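You operate a simulated robot arm through the tools that you are given. There is no shell and no other tool. Be economical: measure what you need, move in short steps, check, and stop when the job is done.

The job below is to be done with a simulated robot arm. You get a single attempt, and the scene is never put back.

TASK
Cancel STORE, pull zoom and shape down, and centre both blue knobs.
Fine: One press of STORE cancels it; the other faders and buttons stay.

Only the result counts: the job must be done as asked and must still hold three seconds after the hand-in. Knocking over, shifting, dropping, spilling or breaking anything else fails it.

THE ROBOT
A 7-joint arm with a two-finger parallel gripper, fixed in place. Base frame: the origin is at the foot of the arm, x ahead of it, y to its left, z up; the work surface is at about z = 0.84. Lengths are in m, angles in degrees, forces in N, time in s.
With the tool pointing down near the work surface it reaches from about 0.3 to 0.7 m from the base axis. Its first joint turns from -66.0 to 66.0 degrees. Payload 1.57 kg.
Tool frame: the origin (TCP) lies between the finger pads and is the grasp point; the fingertips stand 0.03 m ahead of it; z points along the fingers, y is the line along which they close. Largest opening 0.11 m; finger width 0.024, thickness 0.012; the body of the gripper, 0.048 by 0.112 m, starts 0.078 m behind the TCP.
Orientation is that of the tool frame in the base frame, as [roll, pitch, yaw] about the fixed x, y, z axes, in that order (R = Rz(yaw) Ry(pitch) Rx(roll)). With the fingers straight down and closing along the base's y, the tool's x points along the base's -x, its y along +y and its z along -z.

THE INTERFACE
- The arm moves only by the tool nudge_tool. Its argument "targets" is a list of rows, each an object (a shift or turn left out is 0, a gripper value left out holds the last) with "delta_pos": the shift along the tool's x, y, z in units of 30 mm (1.0 is 30 mm), a list of three; "turn": the turn, a rotation vector about the tool's x, y, z in units of 6 degrees (1.0 is 6 degrees), a list of three; "jaw": the finger opening in m, from 0 to 0.11. In form: [{"delta_pos": [dx, dy, dz], "turn": [rx, ry, rz], "jaw": jaw}, ...]. A call has 1 to 8 rows; each row shifts and turns the commanded pose from where the row before left it, along the tool's axes as they then stand. A call with a number of a shift or a turn outside -1 to 1 is refused whole. Rows are played at 5 a second. More than 0.05 m and 8.6 degrees between two rows, or a gripper value outside its range, and nothing of the call is played. A pose out of reach is approached as far as the arm can. The call stops where the force on the tool passes 40 N (or 10 N more than at its start, if that is more) or the arm is blocked; 0.2 s more then pass. Each finger travels about 0.108 m/s and halts on what it meets, pressing with about 25 N; the grip force reading is that of the motor and also rises with nothing between the fingers. The clock runs only during rows and for 0.2 s after the last one: add rows that do not move to give the fingers time. The reply holds the time, the measured pose of the TCP, the force on the tool along the base axes, the opening and the grip force, in the units named above and with some noise, and new pictures: "show" is both (left out), scene, wrist or none.
- Cameras (640 x 400 px; columns grow to the right, rows downward): "scene" is fixed at [0.183, -0.4193, 1.3952]; the picture's right is [0.49, -0.87, 0.00], its down [-0.57, -0.32, -0.75] and it looks along [0.66, 0.37, -0.66] (base axes); focal length 260 px, centre (320, 200). "wrist" rides on the gripper at [-0.036, 0, -0.08] in the tool frame; the picture's right is [0.00, -1.00, 0.00], its down [0.97, 0.00, -0.24] and it looks along [0.24, 0.00, 0.97] (tool axes); focal length 218 px, centre (320, 200). There is no depth. A picture from a camera that has moved, and an enlarged one, comes with that camera's place and axes in the base frame and with its lens.
- enlarge(camera, box): a new picture of the part [left, top, right, bottom] of that camera's present view, enlarged. No time passes.
- close_job(): hands the job in; it is judged then, once.

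Go step by step. Nothing tells you positions but the pictures and the camera data: compare them with the known pose of the tool, close in by small moves and look again before you grip or let go. The budget is 120 turns and 150 pictures, counting those below and the enlarged ones. Unless the task says otherwise, let go and move clear before handing in, and close with one line.

The tools are called after ">>>" by a JSON object that holds its "method" and its "body". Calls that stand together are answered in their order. nudge_tool: Moves the arm, as the interface text tells. Its arguments: {"type":"object","properties":{"targets":{"type":"array","items":{"type":"object","properties":{"delta_pos":{"type":"array","items":{"type":"number"}},"turn":{"type":"array","items":{"type":"number"}},"jaw":{"type":"number"}}}},"show":{"type":"string","enum":["both","scene","wrist","none"]}},"required":["targets"]} The other tools are called the same way: enlarge (camera, box) takes an enlarged picture of a part of a camera's view; close_job () hands the job in.

At the start:

```text
time_s: 0.0
ee_pos: [0.3981, -0.1309, 1.1733]
tcp_rot: [180.0, 0.1, -179.9]
wrist_force: [-0.5, 0.1, 0.4]
gripper_width: 0.11
grip_force: 0.0
```

scene: 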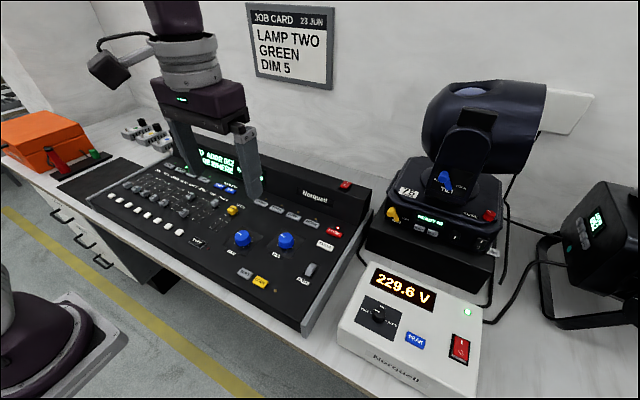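
wrist: 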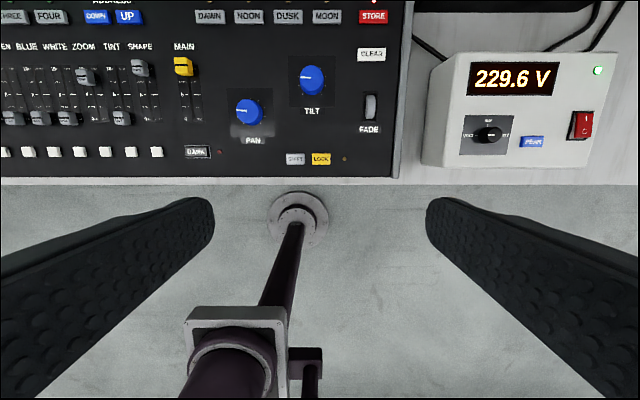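

I see a lighting console with faders on the left, the blue PAN and TILT knobs and the STORE button at the upper right. I'll enlarge both views to read the details before moving.

>>> {"method": "enlarge", "body": {"camera": "wrist", "box": [0, 0, 400, 190]}}

>>> {"method": "enlarge", "body": {"camera": "scene", "box": [80, 140, 380, 330]}}

```text
1.60 times, centred on (200, 95) of wrist
camera zoom: at [0.4323, -0.129, 1.2538], right [0.0, -1.0, 0.0], down [-0.97, 0.0, 0.24], along [-0.24, 0.0, -0.97], focal length 349 px, centre (512, 368)
```

zoom: 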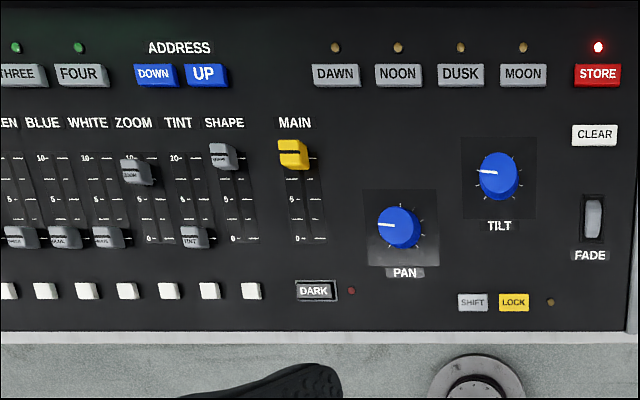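

```text
2.11 times, centred on (230, 235) of scene
camera zoom: at [0.183, -0.4193, 1.3952], right [0.49, -0.87, 0.0], down [-0.57, -0.32, -0.75], along [0.66, 0.37, -0.66], focal length 548 px, centre (510, 126)
```

zoom: 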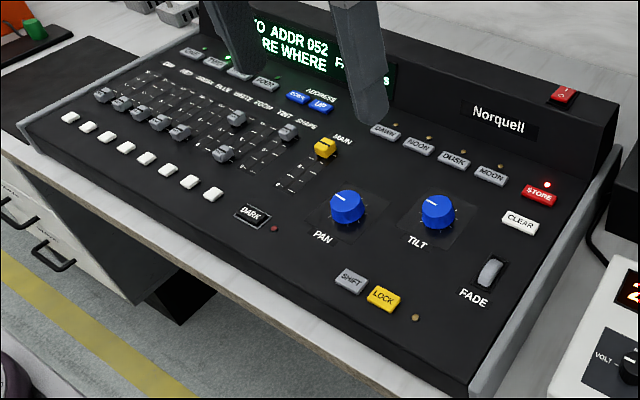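

STORE triangulates to about (0.633, -0.213, 0.848), PAN to (0.488, -0.009) and TILT to (0.540, -0.114). The ZOOM cap is near (0.544, 0.259) and the SHAPE cap near (0.557, 0.166). I'll close the jaw and move above STORE.

>>> {"method": "nudge_tool", "body": {"targets": [{"delta_pos": [-0.98, -0.34, 0.83], "jaw": 0}, {"delta_pos": [-0.98, -0.34, 0.83]}, {"delta_pos": [-0.98, -0.34, 0.83]}, {"delta_pos": [-0.98, -0.34, 0.83]}, {"delta_pos": [-0.98, -0.34, 0.83]}, {"delta_pos": [-0.98, -0.34, 0.83]}, {"delta_pos": [-0.98, -0.34, 0.83]}, {"delta_pos": [-0.98, -0.34, 0.83]}]}}

```text
time_s: 1.8
ee_pos: [0.633, -0.2122, 0.9719]
tcp_rot: [-179.9, 0.0, -179.9]
wrist_force: [0.5, -0.3, 0.4]
gripper_width: 0.0
grip_force: 21.8
camera wrist: at [0.6671, -0.2106, 1.054], right [0.0, -1.0, 0.0], down [-0.97, 0.0, 0.24], along [-0.24, 0.0, -0.97], focal length 218 px, centre (320, 200)
```

scene: 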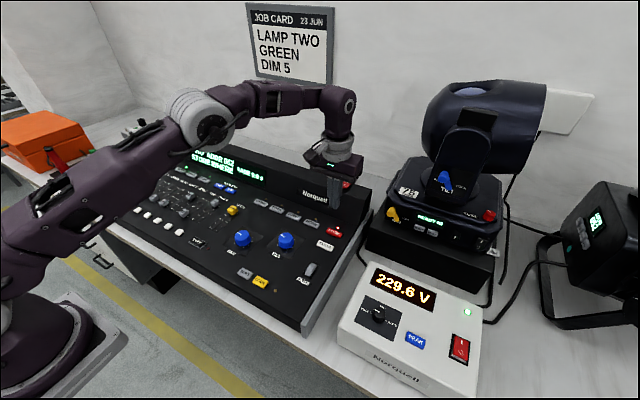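
wrist: 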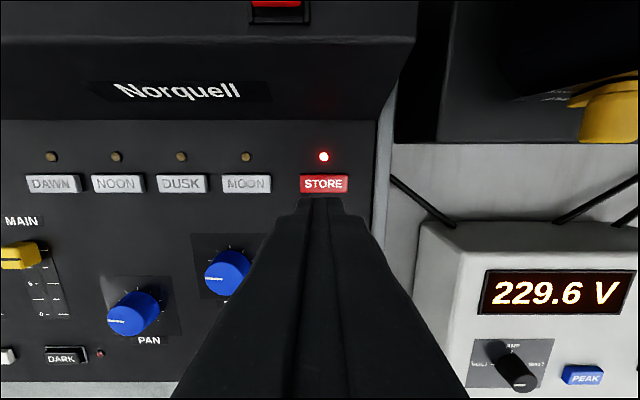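

My tip is directly over STORE at (0.633, -0.213), and its LED is lit. I'll go down to just above it.

>>> {"method": "nudge_tool", "body": {"targets": [{"delta_pos": [0, -0.03, 0.9]}, {"delta_pos": [0, 0, 0.9]}, {"delta_pos": [0, 0, 0.9]}, {"delta_pos": [0, 0, 0]}], "show": "both"}}

```text
time_s: 2.8
ee_pos: [0.6327, -0.2118, 0.8913]
tcp_rot: [-179.9, 0.0, 179.9]
wrist_force: [-0.5, -0.7, -0.4]
gripper_width: 0.0
grip_force: 21.5
camera wrist: at [0.6675, -0.2113, 0.9729], right [0.0, -1.0, 0.0], down [-0.97, 0.0, 0.24], along [-0.24, 0.0, -0.97], focal length 218 px, centre (320, 200)
```

scene: 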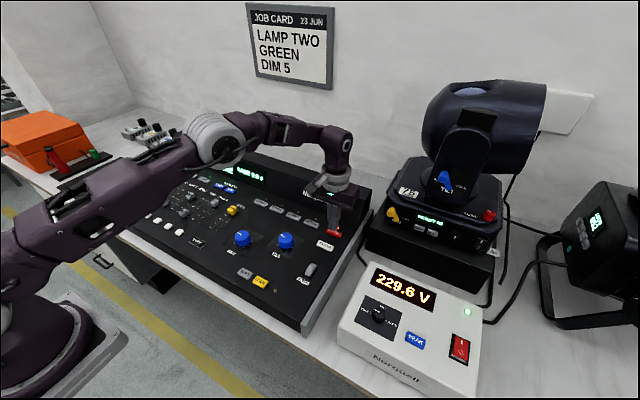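
wrist: 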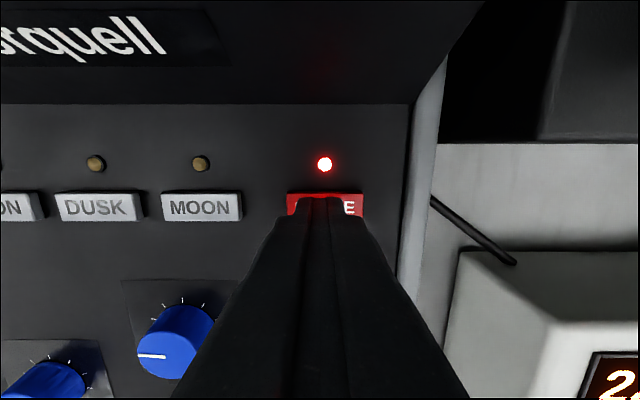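

The tip is about 1 cm above STORE and well placed over it. I'll lower it in small steps and watch the force and the LED.

>>> {"method": "nudge_tool", "body": {"targets": [{"delta_pos": [0, 0, 0.1]}, {"delta_pos": [0, 0, 0.1]}, {"delta_pos": [0, 0, 0.1]}], "show": "wrist"}}

```text
time_s: 3.6
ee_pos: [0.633, -0.2131, 0.8826]
tcp_rot: [-180.0, 0.1, -180.0]
wrist_force: [-0.2, -0.1, -0.8]
gripper_width: 0.0001
grip_force: 21.3
camera wrist: at [0.6675, -0.2113, 0.9643], right [0.0, -1.0, 0.0], down [-0.97, 0.0, 0.24], along [-0.24, 0.0, -0.97], focal length 218 px, centre (320, 200)
```

wrist: 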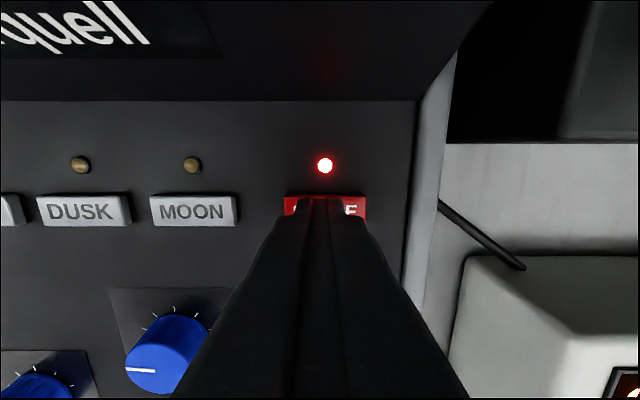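

No contact yet, with the tip at about 0.853. I'll keep going down in small steps.

>>> {"method": "nudge_tool", "body": {"targets": [{"delta_pos": [0, 0, 0.07]}, {"delta_pos": [0, 0, 0.07]}], "show": "wrist"}}

```text
time_s: 4.2
ee_pos: [0.6323, -0.2115, 0.8799]
tcp_rot: [-179.9, 0.0, -179.9]
wrist_force: [0.0, 0.4, -0.9]
gripper_width: 0.0001
grip_force: 22.1
camera wrist: at [0.6673, -0.2115, 0.9605], right [0.0, -1.0, 0.0], down [-0.97, 0.0, 0.24], along [-0.24, 0.0, -0.97], focal length 218 px, centre (320, 200)
```

wrist: 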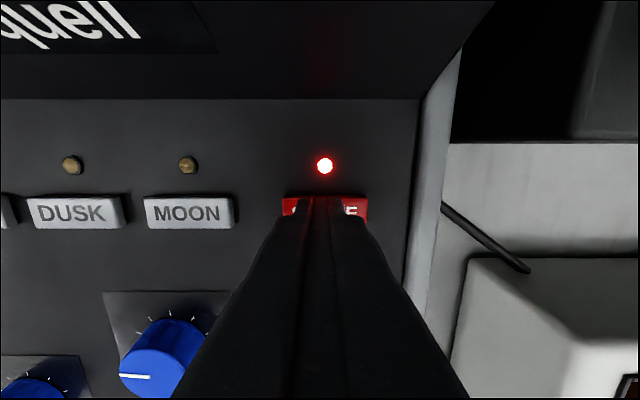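

>>> {"method": "nudge_tool", "body": {"targets": [{"delta_pos": [0, 0, 0.07]}, {"delta_pos": [0, 0, 0.07]}], "show": "wrist"}}

```text
time_s: 4.8
ee_pos: [0.633, -0.2125, 0.8745]
tcp_rot: [179.9, 0.1, -179.9]
wrist_force: [-0.4, 0.2, 1.2]
gripper_width: 0.0001
grip_force: 21.5
camera wrist: at [0.6674, -0.2114, 0.9567], right [0.0, -1.0, 0.0], down [-0.97, 0.0, 0.24], along [-0.24, 0.0, -0.97], focal length 218 px, centre (320, 200)
```

wrist: 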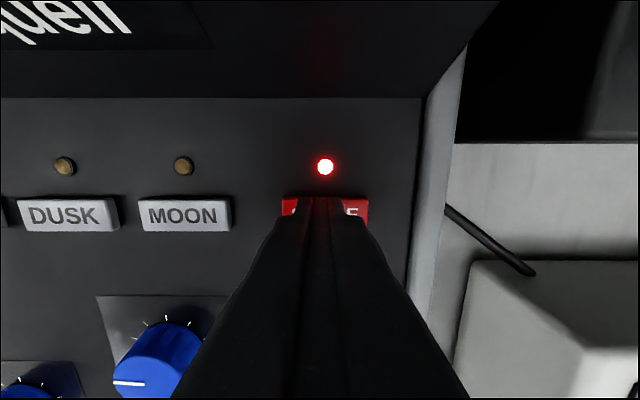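

>>> {"method": "nudge_tool", "body": {"targets": [{"delta_pos": [0, 0, 0.05]}, {"delta_pos": [0, 0, 0.05]}], "show": "wrist"}}

```text
time_s: 5.4
ee_pos: [0.6326, -0.2128, 0.8728]
tcp_rot: [179.9, 0.1, -179.9]
wrist_force: [-2.4, 1.0, 11.2]
gripper_width: 0.0
grip_force: 21.2
camera wrist: at [0.6674, -0.2114, 0.9541], right [0.0, -1.0, 0.0], down [-0.97, 0.0, 0.24], along [-0.24, 0.0, -0.97], focal length 218 px, centre (320, 200)
```

wrist: 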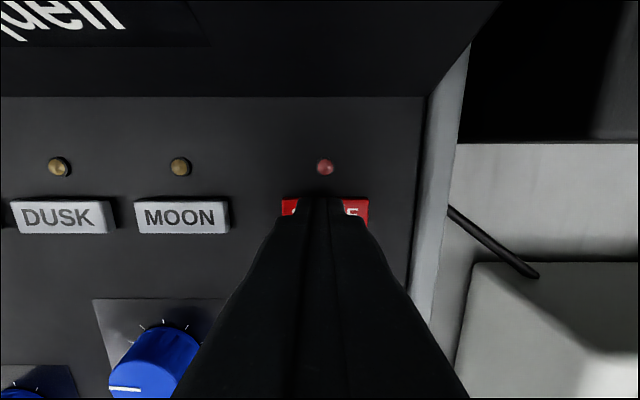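

The STORE LED went out at about 11 N. I'll lift straight off and travel left towards the SHAPE fader.

>>> {"method": "nudge_tool", "body": {"targets": [{"delta_pos": [0, 0, -1]}, {"delta_pos": [0, 0, -1]}, {"delta_pos": [0, 0, -1]}, {"delta_pos": [0, 1, 0]}, {"delta_pos": [0, 1, 0]}, {"delta_pos": [0, 1, 0]}, {"delta_pos": [0, 1, 0]}, {"delta_pos": [0, 1, 0]}], "show": "scene"}}

>>> {"method": "nudge_tool", "body": {"targets": [{"delta_pos": [0.2, 1, 0]}, {"delta_pos": [0.2, 1, 0]}, {"delta_pos": [0.2, 1, 0]}, {"delta_pos": [0.2, 1, 0]}, {"delta_pos": [0, 1, 0]}, {"delta_pos": [0, 1, 0]}, {"delta_pos": [0, 1, 0]}], "show": "both"}}

```text
time_s: 7.2
ee_pos: [0.6326, -0.0625, 0.9617]
tcp_rot: [179.9, 0.0, 179.9]
wrist_force: [-0.5, 0.3, 0.9]
gripper_width: 0.0002
grip_force: 21.6
```

scene: 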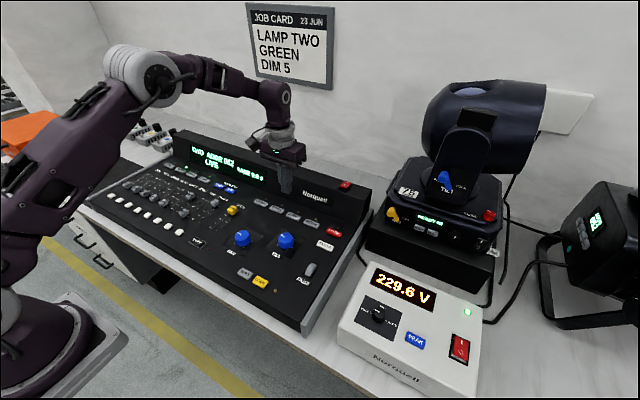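

```text
time_s: 8.8
ee_pos: [0.6073, 0.148, 0.9616]
tcp_rot: [-180.0, -0.1, 180.0]
wrist_force: [-1.3, -0.1, 0.4]
gripper_width: 0.0
grip_force: 21.6
camera wrist: at [0.6421, 0.149, 1.0426], right [0.0, -1.0, 0.0], down [-0.97, 0.0, 0.24], along [-0.24, 0.0, -0.97], focal length 218 px, centre (320, 200)
```

scene: 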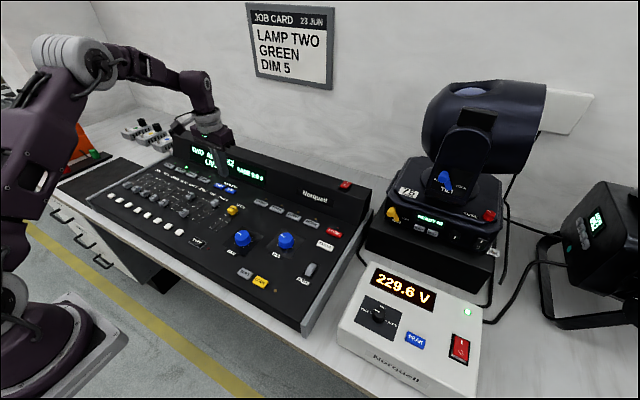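
wrist: 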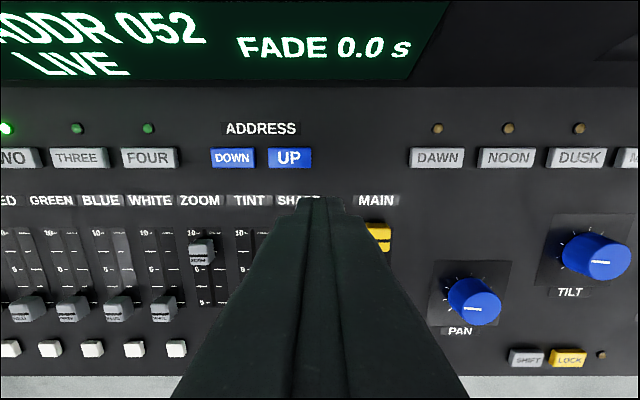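

The display now reads LIVE, so STORE is cancelled. SHAPE runs at about y = 0.169, ZOOM at about y = 0.262. I'll drop the closed fingers behind the SHAPE cap, between it and the blue UP button.

>>> {"method": "nudge_tool", "body": {"targets": [{"delta_pos": [0.3, 0.68, 0]}, {"delta_pos": [0, 0, 0.9]}, {"delta_pos": [0, 0, 0.9]}, {"delta_pos": [0, 0, 0.5]}, {"delta_pos": [0, 0, 0]}], "show": "both"}}

```text
time_s: 10.0
ee_pos: [0.6001, 0.1683, 0.8933]
tcp_rot: [179.9, 0.1, -180.0]
wrist_force: [0.5, 0.1, -0.3]
gripper_width: 0.0
grip_force: 21.4
camera wrist: at [0.634, 0.1687, 0.9746], right [0.0, -1.0, 0.0], down [-0.97, 0.0, 0.24], along [-0.24, 0.0, -0.97], focal length 218 px, centre (320, 200)
```

scene: 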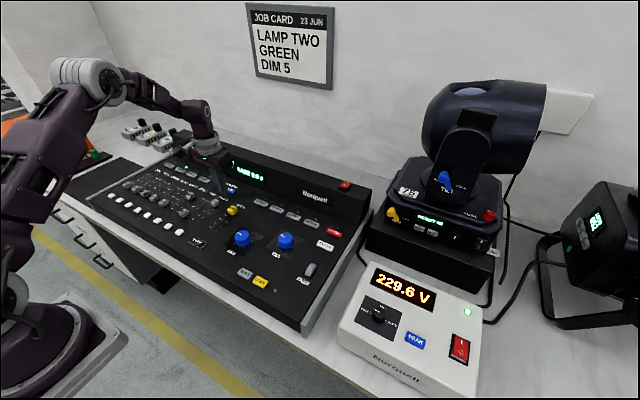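
wrist: 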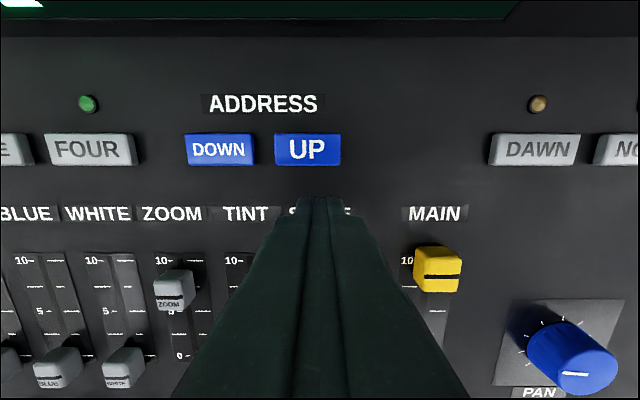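

>>> {"method": "enlarge", "body": {"camera": "scene", "box": [150, 140, 270, 215]}}

```text
5.33 times, centred on (210, 178) of scene
camera zoom: at [0.183, -0.4193, 1.3952], right [0.49, -0.87, 0.0], down [-0.57, -0.32, -0.75], along [0.66, 0.37, -0.66], focal length 1388 px, centre (907, 320)
```

zoom: 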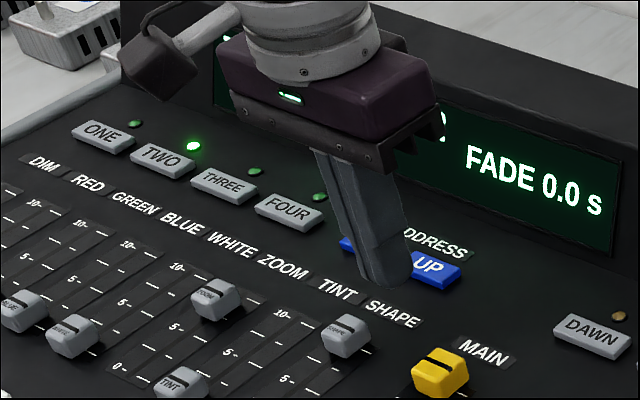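

The tip is clear, hovering behind the SHAPE cap. I'll lower it 16 mm and push towards the robot.

>>> {"method": "nudge_tool", "body": {"targets": [{"delta_pos": [0, 0, 0.3]}, {"delta_pos": [0, 0, 0.25]}, {"delta_pos": [0, 0, 0]}, {"delta_pos": [0.4, 0, 0]}, {"delta_pos": [0.4, 0, 0]}], "show": "both"}}

>>> {"method": "enlarge", "body": {"camera": "scene", "box": [150, 140, 270, 215]}}

```text
time_s: 11.2
ee_pos: [0.5752, 0.1671, 0.8761]
tcp_rot: [-179.9, -0.1, -180.0]
wrist_force: [-0.9, -0.4, -0.4]
gripper_width: 0.0
grip_force: 21.7
camera wrist: at [0.6102, 0.1685, 0.9577], right [0.0, -1.0, 0.0], down [-0.97, 0.0, 0.24], along [-0.24, 0.0, -0.97], focal length 218 px, centre (320, 200)
```

scene: 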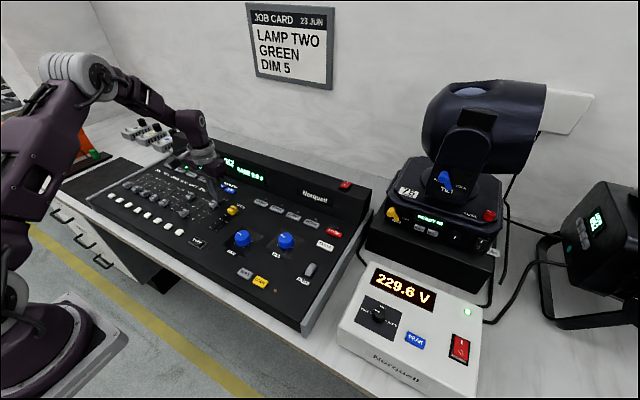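
wrist: 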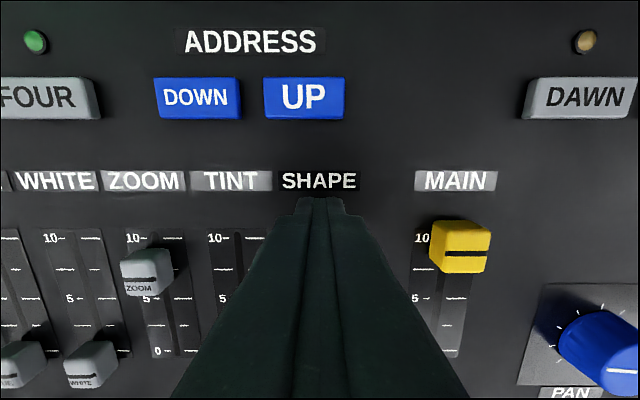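

```text
5.33 times, centred on (210, 178) of scene
camera zoom: at [0.183, -0.4193, 1.3952], right [0.49, -0.87, 0.0], down [-0.57, -0.32, -0.75], along [0.66, 0.37, -0.66], focal length 1388 px, centre (907, 320)
```

zoom: 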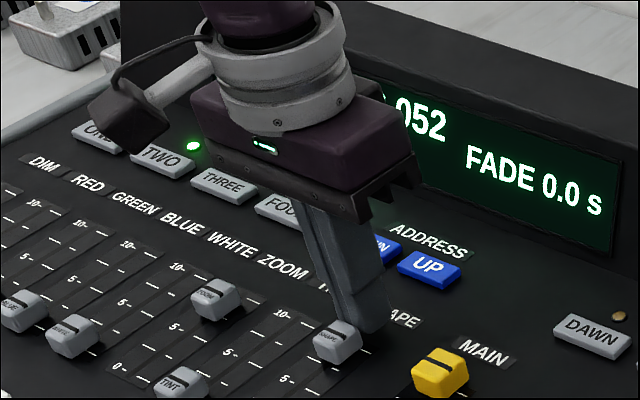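

The fingers are squarely behind the SHAPE cap. I'll push it on down.

>>> {"method": "nudge_tool", "body": {"targets": [{"delta_pos": [0.3, 0, 0]}, {"delta_pos": [0.3, 0, 0]}, {"delta_pos": [0.3, 0, 0]}, {"delta_pos": [0.3, 0, 0]}, {"delta_pos": [0.3, 0, 0]}, {"delta_pos": [0.3, 0, 0]}, {"delta_pos": [0.15, 0, 0]}], "show": "both"}}

>>> {"method": "enlarge", "body": {"camera": "scene", "box": [130, 150, 250, 225]}}

```text
time_s: 12.8
ee_pos: [0.516, 0.1688, 0.8763]
tcp_rot: [180.0, 0.0, -180.0]
wrist_force: [0.6, 0.9, 0.0]
gripper_width: 0.0001
grip_force: 21.3
camera wrist: at [0.552, 0.1691, 0.9576], right [0.0, -1.0, 0.0], down [-0.97, 0.0, 0.24], along [-0.24, 0.0, -0.97], focal length 218 px, centre (320, 200)
```

scene: 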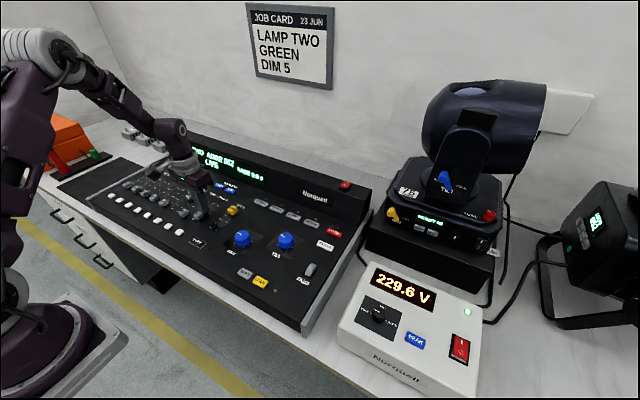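
wrist: 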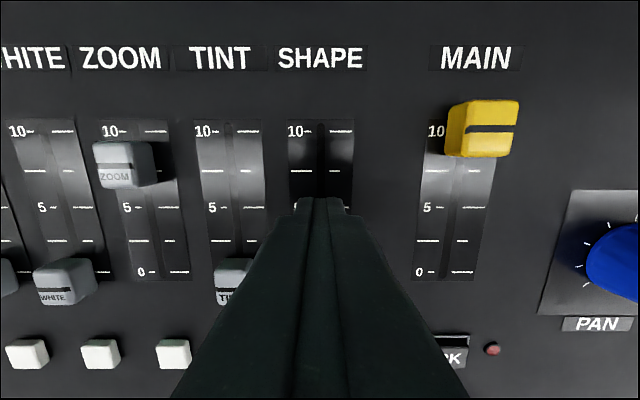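

```text
5.33 times, centred on (190, 188) of scene
camera zoom: at [0.183, -0.4193, 1.3952], right [0.49, -0.87, 0.0], down [-0.57, -0.32, -0.75], along [0.66, 0.37, -0.66], focal length 1388 px, centre (1013, 267)
```

zoom: 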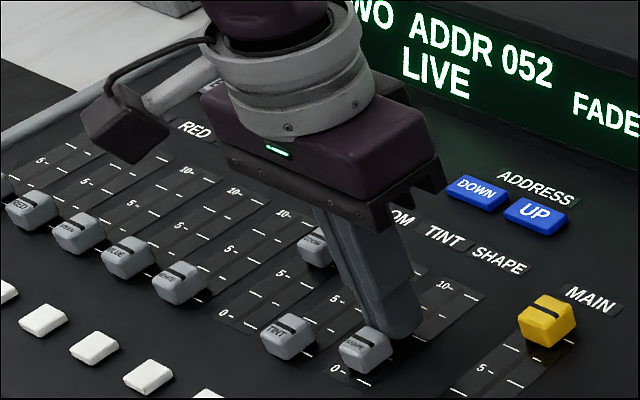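

SHAPE is nearly at the bottom, just short of level with TINT. I'll finish in small steps until it meets the stop.

>>> {"method": "nudge_tool", "body": {"targets": [{"delta_pos": [0.15, 0, 0]}, {"delta_pos": [0.1, 0, 0]}, {"delta_pos": [0.1, 0, 0]}], "show": "none"}}

>>> {"method": "enlarge", "body": {"camera": "scene", "box": [130, 150, 250, 225]}}

```text
time_s: 13.6
ee_pos: [0.5058, 0.1679, 0.8757]
tcp_rot: [179.9, 0.0, 180.0]
wrist_force: [-0.2, 0.7, 0.0]
gripper_width: 0.0
grip_force: 20.9
```

```text
5.33 times, centred on (190, 188) of scene
camera zoom: at [0.183, -0.4193, 1.3952], right [0.49, -0.87, 0.0], down [-0.57, -0.32, -0.75], along [0.66, 0.37, -0.66], focal length 1388 px, centre (1013, 267)
```

zoom: 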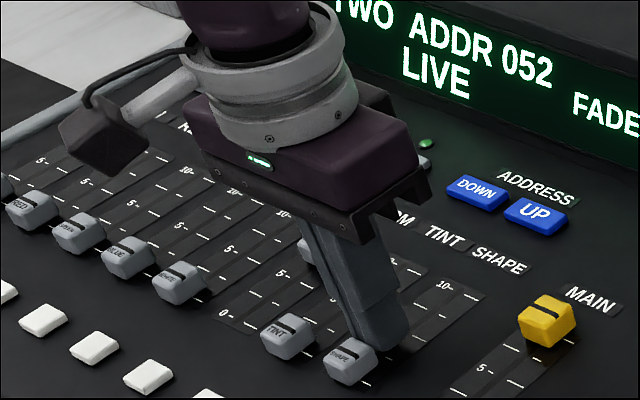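

>>> {"method": "nudge_tool", "body": {"targets": [{"delta_pos": [0.08, 0, 0]}, {"delta_pos": [0.06, 0, 0]}], "show": "none"}}

>>> {"method": "enlarge", "body": {"camera": "scene", "box": [130, 150, 250, 225]}}

```text
time_s: 14.2
ee_pos: [0.5021, 0.1677, 0.8762]
tcp_rot: [180.0, 0.0, -180.0]
wrist_force: [1.8, 0.9, 0.6]
gripper_width: 0.0
grip_force: 21.1
```

```text
5.33 times, centred on (190, 188) of scene
camera zoom: at [0.183, -0.4193, 1.3952], right [0.49, -0.87, 0.0], down [-0.57, -0.32, -0.75], along [0.66, 0.37, -0.66], focal length 1388 px, centre (1013, 267)
```

zoom: 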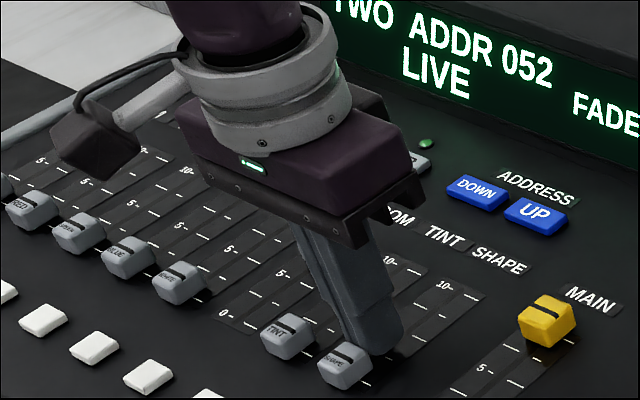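

>>> {"method": "nudge_tool", "body": {"targets": [{"delta_pos": [0.06, 0, 0]}], "show": "none"}}

```text
time_s: 14.6
ee_pos: [0.5024, 0.1677, 0.8766]
tcp_rot: [-179.9, 0.1, -180.0]
wrist_force: [5.6, 0.6, 0.4]
gripper_width: 0.0
grip_force: 21.4
```

SHAPE has met its lower stop: the force rose to 5.6 N with no more travel. I'll back off, lift, and go behind the ZOOM cap.

>>> {"method": "nudge_tool", "body": {"targets": [{"delta_pos": [-0.25, 0, 0]}, {"delta_pos": [0, 0, -1]}, {"delta_pos": [0, 0, -1]}, {"delta_pos": [-0.95, 0.78, 0]}, {"delta_pos": [-0.95, 0.78, 0]}, {"delta_pos": [-0.95, 0.78, 0]}, {"delta_pos": [0, 0.79, 0]}], "show": "both"}}

>>> {"method": "enlarge", "body": {"camera": "scene", "box": [110, 140, 270, 240]}}

```text
time_s: 16.2
ee_pos: [0.5946, 0.2617, 0.9382]
tcp_rot: [-180.0, 0.0, 179.8]
wrist_force: [0.6, 0.2, 0.2]
gripper_width: 0.0
grip_force: 21.4
camera wrist: at [0.629, 0.2625, 1.0184], right [0.0, -1.0, 0.0], down [-0.97, 0.0, 0.24], along [-0.24, 0.0, -0.97], focal length 218 px, centre (320, 200)
```

scene: 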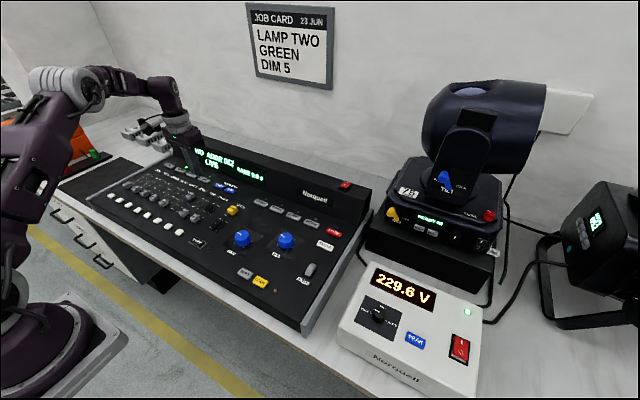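
wrist: 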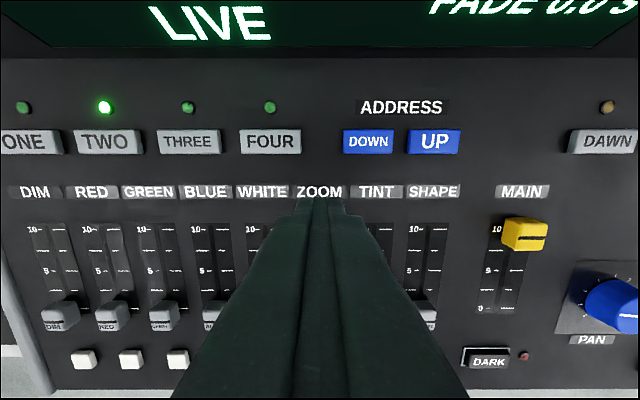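

```text
4.00 times, centred on (190, 190) of scene
camera zoom: at [0.183, -0.4193, 1.3952], right [0.49, -0.87, 0.0], down [-0.57, -0.32, -0.75], along [0.66, 0.37, -0.66], focal length 1041 px, centre (840, 240)
```

zoom: 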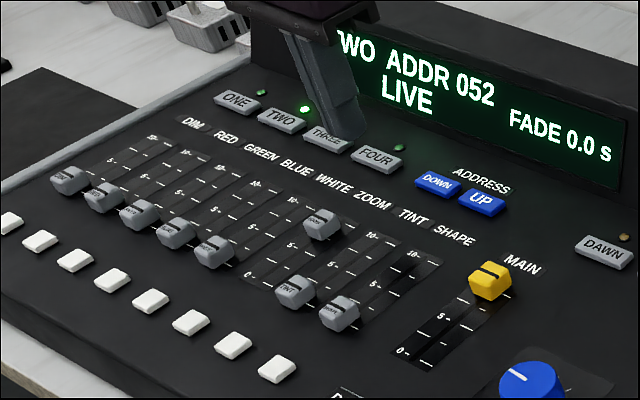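

I'm aligned with the ZOOM column at y = 0.262, and SHAPE sits level with the other faders at zero. I'll go down and push ZOOM.

>>> {"method": "nudge_tool", "body": {"targets": [{"delta_pos": [0, 0, 0.9]}, {"delta_pos": [0, 0, 0.7]}, {"delta_pos": [0, 0, 0.45]}, {"delta_pos": [0, 0, 0]}, {"delta_pos": [0.4, 0, 0]}, {"delta_pos": [0.4, 0, 0]}], "show": "none"}}

>>> {"method": "enlarge", "body": {"camera": "scene", "box": [110, 140, 270, 240]}}

```text
time_s: 17.6
ee_pos: [0.5702, 0.2608, 0.8735]
tcp_rot: [-180.0, 0.0, 179.9]
wrist_force: [0.5, -0.6, 0.8]
gripper_width: 0.0
grip_force: 21.1
```

```text
4.00 times, centred on (190, 190) of scene
camera zoom: at [0.183, -0.4193, 1.3952], right [0.49, -0.87, 0.0], down [-0.57, -0.32, -0.75], along [0.66, 0.37, -0.66], focal length 1041 px, centre (840, 240)
```

zoom: 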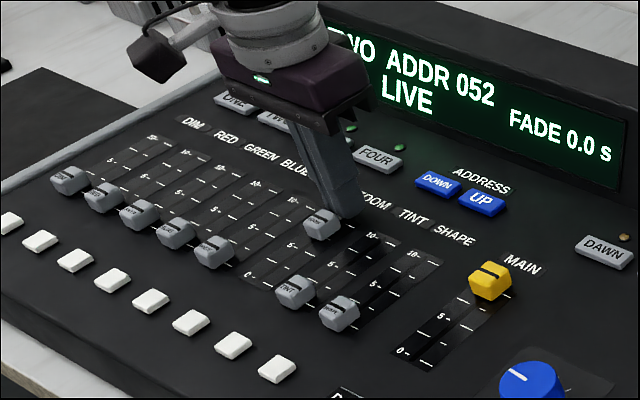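

The fingers are aligned behind ZOOM. I'll push it towards TCP x of about 0.502.

>>> {"method": "nudge_tool", "body": {"targets": [{"delta_pos": [0.3, 0, -0.05]}, {"delta_pos": [0.3, 0, 0]}, {"delta_pos": [0.3, 0, 0]}, {"delta_pos": [0.3, 0, 0]}, {"delta_pos": [0.3, 0, 0]}, {"delta_pos": [0.3, 0, 0]}, {"delta_pos": [0.2, 0, 0]}, {"delta_pos": [0.15, 0, 0]}], "show": "none"}}

>>> {"method": "enlarge", "body": {"camera": "scene", "box": [110, 140, 270, 240]}}

```text
time_s: 19.4
ee_pos: [0.5046, 0.2626, 0.8749]
tcp_rot: [-180.0, 0.0, -180.0]
wrist_force: [0.5, 0.2, 0.6]
gripper_width: 0.0001
grip_force: 21.1
```

```text
4.00 times, centred on (190, 190) of scene
camera zoom: at [0.183, -0.4193, 1.3952], right [0.49, -0.87, 0.0], down [-0.57, -0.32, -0.75], along [0.66, 0.37, -0.66], focal length 1041 px, centre (840, 240)
```

zoom: 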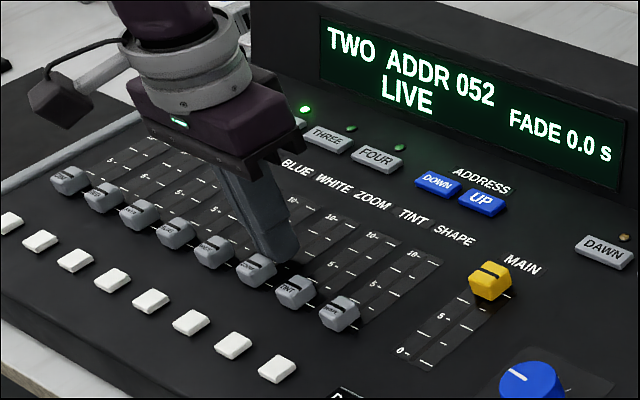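

>>> {"method": "nudge_tool", "body": {"targets": [{"delta_pos": [0.1, 0, 0]}, {"delta_pos": [0.06, 0, 0]}], "show": "none"}}

```text
time_s: 20.0
ee_pos: [0.5006, 0.2627, 0.877]
tcp_rot: [179.9, 0.1, 180.0]
wrist_force: [6.8, -0.1, -1.0]
gripper_width: 0.0
grip_force: 21.1
```

ZOOM is on its stop at 6.8 N. I'll back off, lift, and go above the PAN knob, opening the jaw on the way.

>>> {"method": "nudge_tool", "body": {"targets": [{"delta_pos": [-0.25, 0, 0]}, {"delta_pos": [0, 0, -1]}, {"delta_pos": [0, 0, -1]}, {"delta_pos": [0, 0, -1]}, {"delta_pos": [0, -1, -0.2]}, {"delta_pos": [0, -1, -0.2]}, {"delta_pos": [0, -1, 0]}, {"delta_pos": [0, -1, 0]}], "show": "none"}}

>>> {"method": "nudge_tool", "body": {"targets": [{"delta_pos": [0.2, -1, 0], "jaw": 0.09}, {"delta_pos": [0.2, -1, 0]}, {"delta_pos": [0.2, -1, 0]}, {"delta_pos": [0, -1, 0]}, {"delta_pos": [0, -1, 0]}, {"delta_pos": [0, 0, 0]}], "show": "both"}}

>>> {"method": "enlarge", "body": {"camera": "scene", "box": [80, 140, 280, 265]}}

```text
time_s: 21.8
ee_pos: [0.5072, 0.1402, 0.9783]
tcp_rot: [179.9, 0.0, -180.0]
wrist_force: [-0.7, 0.1, -0.2]
gripper_width: 0.0
grip_force: 21.3
```

```text
time_s: 23.2
ee_pos: [0.4899, -0.0066, 0.9782]
tcp_rot: [180.0, 0.0, 180.0]
wrist_force: [-0.1, 0.0, 0.0]
gripper_width: 0.09
grip_force: 0.1
camera wrist: at [0.5246, -0.0072, 1.0593], right [0.0, -1.0, 0.0], down [-0.97, 0.0, 0.24], along [-0.24, 0.0, -0.97], focal length 218 px, centre (320, 200)
```

scene: 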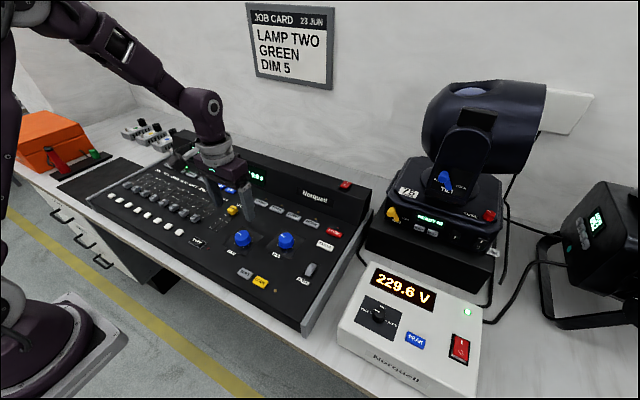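
wrist: 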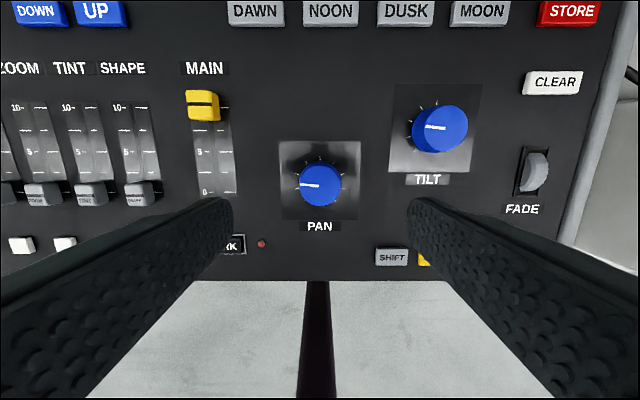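

```text
3.20 times, centred on (180, 202) of scene
camera zoom: at [0.183, -0.4193, 1.3952], right [0.49, -0.87, 0.0], down [-0.57, -0.32, -0.75], along [0.66, 0.37, -0.66], focal length 833 px, centre (768, 192)
```

zoom: 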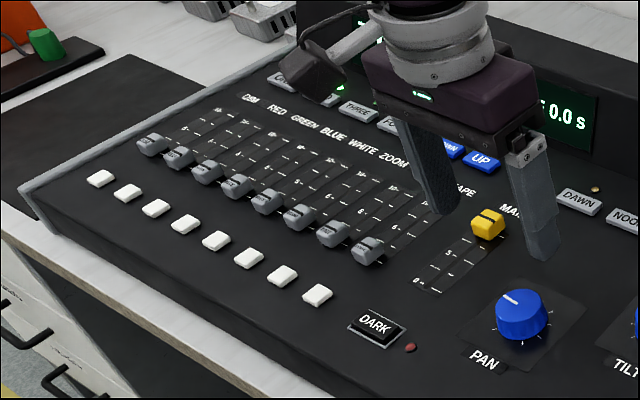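

>>> {"method": "enlarge", "body": {"camera": "wrist", "box": [270, 130, 370, 235]}}

>>> {"method": "enlarge", "body": {"camera": "wrist", "box": [385, 75, 485, 190]}}

```text
3.81 times, centred on (320, 182) of wrist
camera zoom: at [0.5246, -0.0072, 1.0593], right [0.0, -1.0, 0.0], down [-0.97, 0.0, 0.24], along [-0.24, 0.0, -0.97], focal length 832 px, centre (320, 267)
```

zoom: 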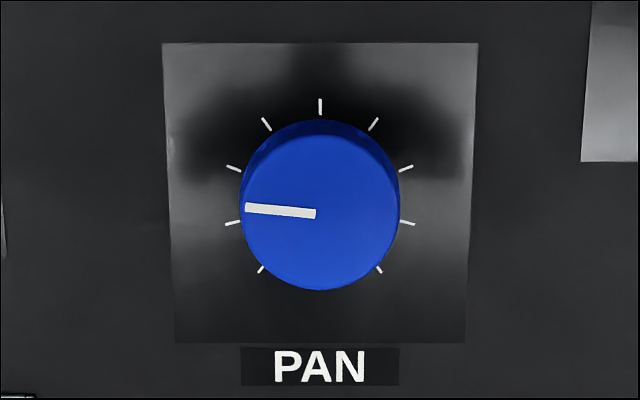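

```text
3.48 times, centred on (435, 132) of wrist
camera zoom: at [0.5246, -0.0072, 1.0593], right [0.0, -1.0, 0.0], down [-0.97, 0.0, 0.24], along [-0.24, 0.0, -0.97], focal length 759 px, centre (-80, 435)
```

zoom: 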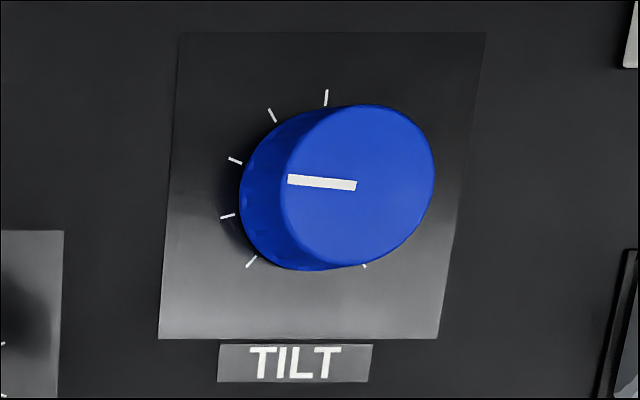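

PAN is at about (0.491, -0.007) and TILT at about (0.539, -0.117), both with tops near z = 0.860. Each pointer is about 84° left of the centre tick. I'll pre-turn the tool 42° anticlockwise so the 84° clockwise turn is split evenly about the wrist's present position.

>>> {"method": "nudge_tool", "body": {"targets": [{"turn": [0, 0, -1], "jaw": 0.075}, {"turn": [0, 0, -1]}, {"turn": [0, 0, -1]}, {"turn": [0, 0, -1]}, {"turn": [0, 0, -1]}, {"turn": [0, 0, -1]}, {"turn": [0, 0, -1]}, {"delta_pos": [0, 0, 1]}], "show": "none"}}

>>> {"method": "nudge_tool", "body": {"targets": [{"delta_pos": [0, 0, 1]}, {"delta_pos": [0, 0, 0.3]}, {"delta_pos": [0, 0, 0]}], "show": "both"}}

```text
time_s: 25.0
ee_pos: [0.4905, -0.0083, 0.9473]
tcp_rot: [179.9, -0.1, -137.9]
wrist_force: [0.1, -0.3, 1.0]
gripper_width: 0.0749
grip_force: 0.1
```

```text
time_s: 25.8
ee_pos: [0.4894, -0.0077, 0.9087]
tcp_rot: [-180.0, 0.0, -138.0]
wrist_force: [-0.4, 0.6, -0.5]
gripper_width: 0.0749
grip_force: 0.0
camera wrist: at [0.5159, 0.0169, 0.9905], right [0.67, -0.74, 0.0], down [-0.72, -0.65, 0.24], along [-0.18, -0.16, -0.97], focal length 218 px, centre (320, 200)
```

scene: 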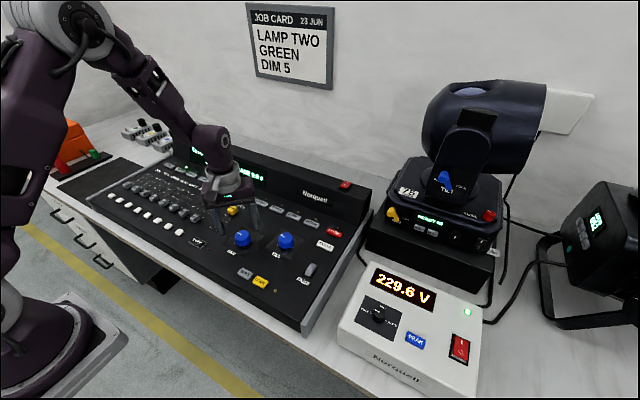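
wrist: 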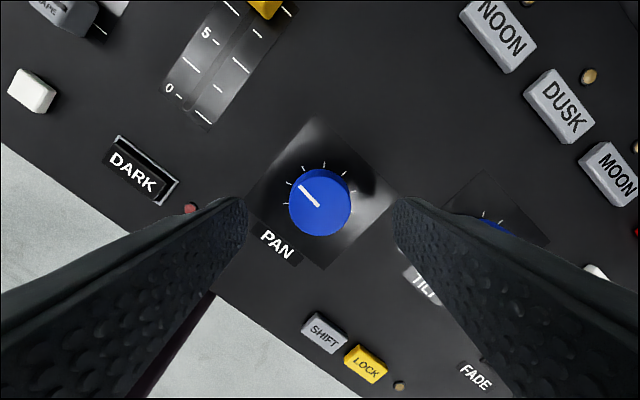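

The knob is centred between the open fingers. I'll go down to tip z of about 0.846 and close gently on it.

>>> {"method": "nudge_tool", "body": {"targets": [{"delta_pos": [0, 0, 0.6]}, {"delta_pos": [0, 0, 0.5]}, {"delta_pos": [0, 0, 0]}, {"jaw": 0.045}, {"jaw": 0.034}, {}, {}], "show": "both"}}

```text
time_s: 27.4
ee_pos: [0.4889, -0.0078, 0.8763]
tcp_rot: [-179.9, 0.0, -138.0]
wrist_force: [-1.5, 2.6, -5.6]
gripper_width: 0.0407
grip_force: 45.4
camera wrist: at [0.5154, 0.0165, 0.9576], right [0.67, -0.74, 0.0], down [-0.72, -0.65, 0.24], along [-0.18, -0.16, -0.97], focal length 218 px, centre (320, 200)
```

scene: 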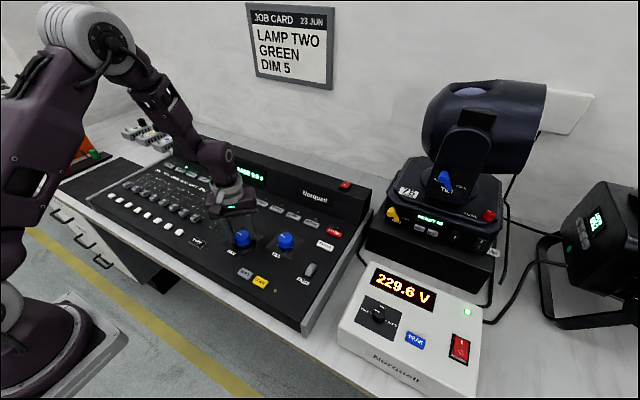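
wrist: 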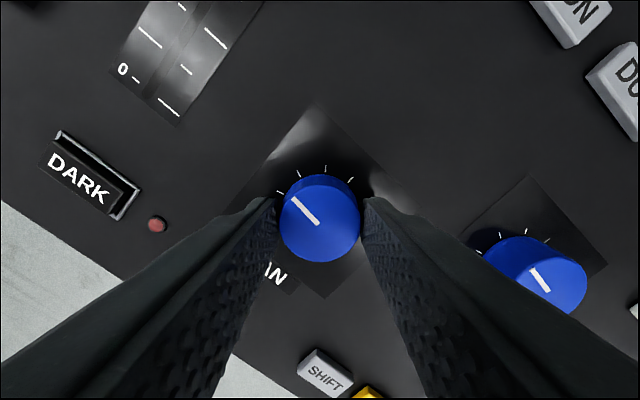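

Gripped: the opening is 0.041 m, with low side forces. I'll turn clockwise in 6° rows and check along the way.

>>> {"method": "nudge_tool", "body": {"targets": [{"turn": [0, 0, 1]}, {"turn": [0, 0, 1]}, {"turn": [0, 0, 1]}, {"turn": [0, 0, 1]}], "show": "wrist"}}

```text
time_s: 28.4
ee_pos: [0.4898, -0.0091, 0.8766]
tcp_rot: [-180.0, 0.0, -162.1]
wrist_force: [-3.0, 1.1, -3.1]
gripper_width: 0.0406
grip_force: 45.2
camera wrist: at [0.5228, 0.0037, 0.9576], right [0.31, -0.95, 0.0], down [-0.92, -0.3, 0.24], along [-0.23, -0.07, -0.97], focal length 218 px, centre (320, 200)
```

wrist: 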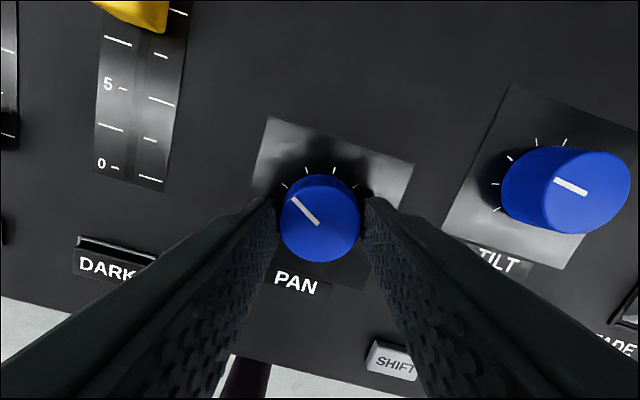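

The knob turns with the fingers without slipping, so I'll continue.

>>> {"method": "nudge_tool", "body": {"targets": [{"turn": [0, 0, 1]}, {"turn": [0, 0, 1]}, {"turn": [0, 0, 1]}, {"turn": [0, 0, 1]}, {"turn": [0, 0, 1]}, {"turn": [0, 0, 1]}, {"turn": [0, 0, 1]}, {"turn": [0, 0, 1]}], "show": "none"}}

>>> {"method": "nudge_tool", "body": {"targets": [{"turn": [0, 0, 1]}, {"turn": [0, 0, 1]}, {}], "show": "both"}}

>>> {"method": "enlarge", "body": {"camera": "wrist", "box": [250, 140, 390, 290]}}

```text
time_s: 30.2
ee_pos: [0.4891, -0.008, 0.8773]
tcp_rot: [-179.9, 0.0, 149.9]
wrist_force: [-7.9, 1.5, 5.2]
gripper_width: 0.0402
grip_force: 44.9
```

```text
time_s: 31.0
ee_pos: [0.4901, -0.0072, 0.8759]
tcp_rot: [180.0, 0.0, 137.9]
wrist_force: [-5.2, 5.8, 2.3]
gripper_width: 0.0405
grip_force: 44.7
camera wrist: at [0.5154, -0.031, 0.9577], right [-0.67, -0.74, 0.0], down [-0.72, 0.65, 0.24], along [-0.18, 0.16, -0.97], focal length 218 px, centre (320, 200)
```

scene: 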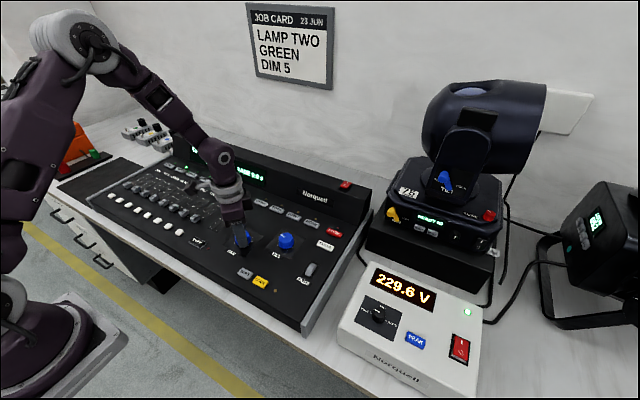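
wrist: 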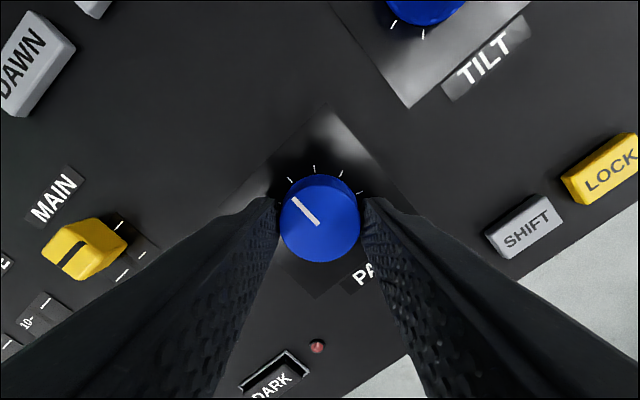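

```text
2.67 times, centred on (320, 215) of wrist
camera zoom: at [0.5154, -0.031, 0.9577], right [-0.67, -0.74, 0.0], down [-0.72, 0.65, 0.24], along [-0.18, 0.16, -0.97], focal length 582 px, centre (320, 160)
```

zoom: 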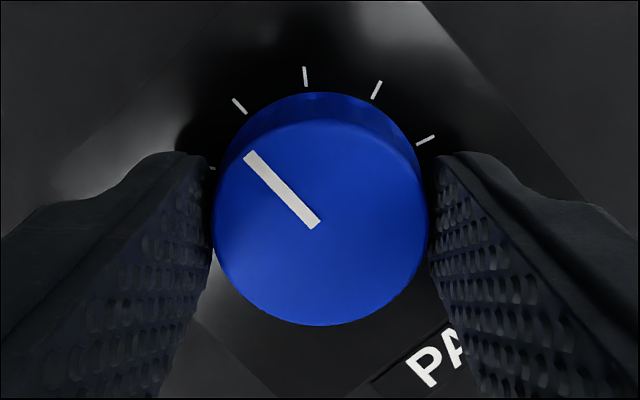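

The pointer works out to about 1.4° short of straight up. I'll add a small correction, release, rise clear, and turn back so I can measure squarely.

>>> {"method": "nudge_tool", "body": {"targets": [{"turn": [0, 0, 0.23]}, {}, {"jaw": 0.075}, {}, {}, {"delta_pos": [0, 0, -1]}, {"delta_pos": [0, 0, -1]}, {"delta_pos": [0, 0, -1]}], "show": "none"}}

>>> {"method": "nudge_tool", "body": {"targets": [{"turn": [0, 0, -1]}, {"turn": [0, 0, -1]}, {"turn": [0, 0, -1]}, {"turn": [0, 0, -1]}, {"turn": [0, 0, -1]}, {"turn": [0, 0, -1]}, {"turn": [0, 0, -1]}, {"turn": [0, 0, -0.23]}], "show": "wrist"}}

>>> {"method": "enlarge", "body": {"camera": "wrist", "box": [270, 130, 370, 235]}}

```text
time_s: 32.8
ee_pos: [0.4903, -0.0081, 0.9666]
tcp_rot: [179.9, 0.0, 136.6]
wrist_force: [-0.6, -0.3, -0.5]
gripper_width: 0.075
grip_force: 0.1
```

```text
time_s: 34.6
ee_pos: [0.4889, -0.0062, 0.9656]
tcp_rot: [-180.0, 0.0, -179.9]
wrist_force: [0.6, -0.6, -0.4]
gripper_width: 0.0751
grip_force: 0.1
camera wrist: at [0.5246, -0.007, 1.0479], right [0.0, -1.0, 0.0], down [-0.97, 0.0, 0.24], along [-0.24, 0.0, -0.97], focal length 218 px, centre (320, 200)
```

wrist: 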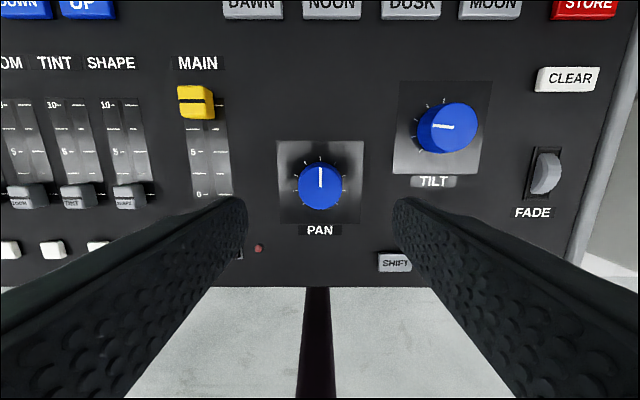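

```text
3.81 times, centred on (320, 182) of wrist
camera zoom: at [0.5246, -0.007, 1.0479], right [0.0, -1.0, 0.0], down [-0.97, 0.0, 0.24], along [-0.24, 0.0, -0.97], focal length 832 px, centre (320, 267)
```

zoom: 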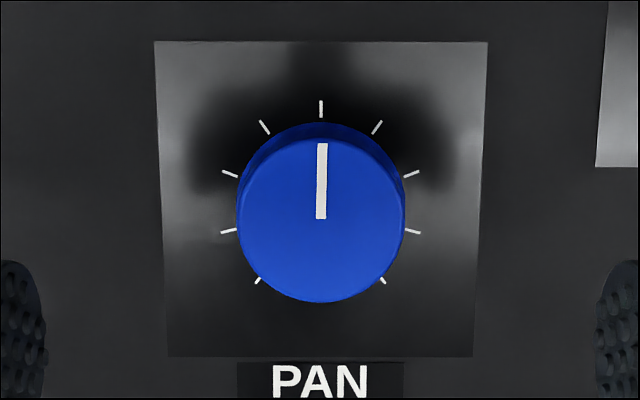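

PAN now points at the centre tick, within 1°. Next I'll move above TILT and measure it squarely.

>>> {"method": "nudge_tool", "body": {"targets": [{"delta_pos": [-0.42, -0.91, 0]}, {"delta_pos": [-0.42, -0.91, 0]}, {"delta_pos": [-0.42, -0.91, 0]}, {"delta_pos": [-0.4, -0.91, 0]}, {}], "show": "wrist"}}

>>> {"method": "enlarge", "body": {"camera": "wrist", "box": [270, 130, 370, 235]}}

```text
time_s: 35.8
ee_pos: [0.5393, -0.1168, 0.9671]
tcp_rot: [-180.0, 0.0, 179.9]
wrist_force: [-1.0, -0.3, 0.1]
gripper_width: 0.0748
grip_force: 0.1
camera wrist: at [0.5752, -0.1165, 1.0475], right [0.0, -1.0, 0.0], down [-0.97, 0.0, 0.24], along [-0.24, 0.0, -0.97], focal length 218 px, centre (320, 200)
```

wrist: 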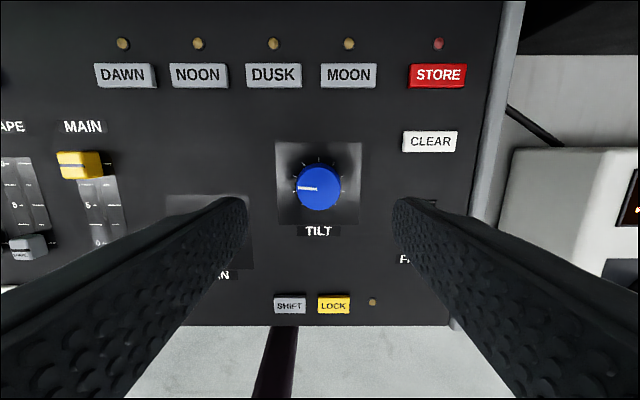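

```text
3.81 times, centred on (320, 182) of wrist
camera zoom: at [0.5752, -0.1165, 1.0475], right [0.0, -1.0, 0.0], down [-0.97, 0.0, 0.24], along [-0.24, 0.0, -0.97], focal length 832 px, centre (320, 267)
```

zoom: 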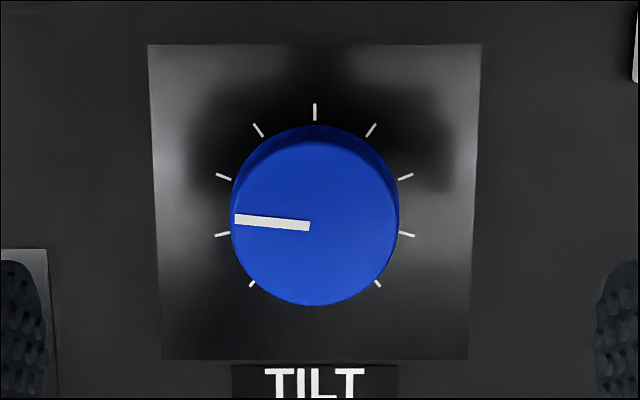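

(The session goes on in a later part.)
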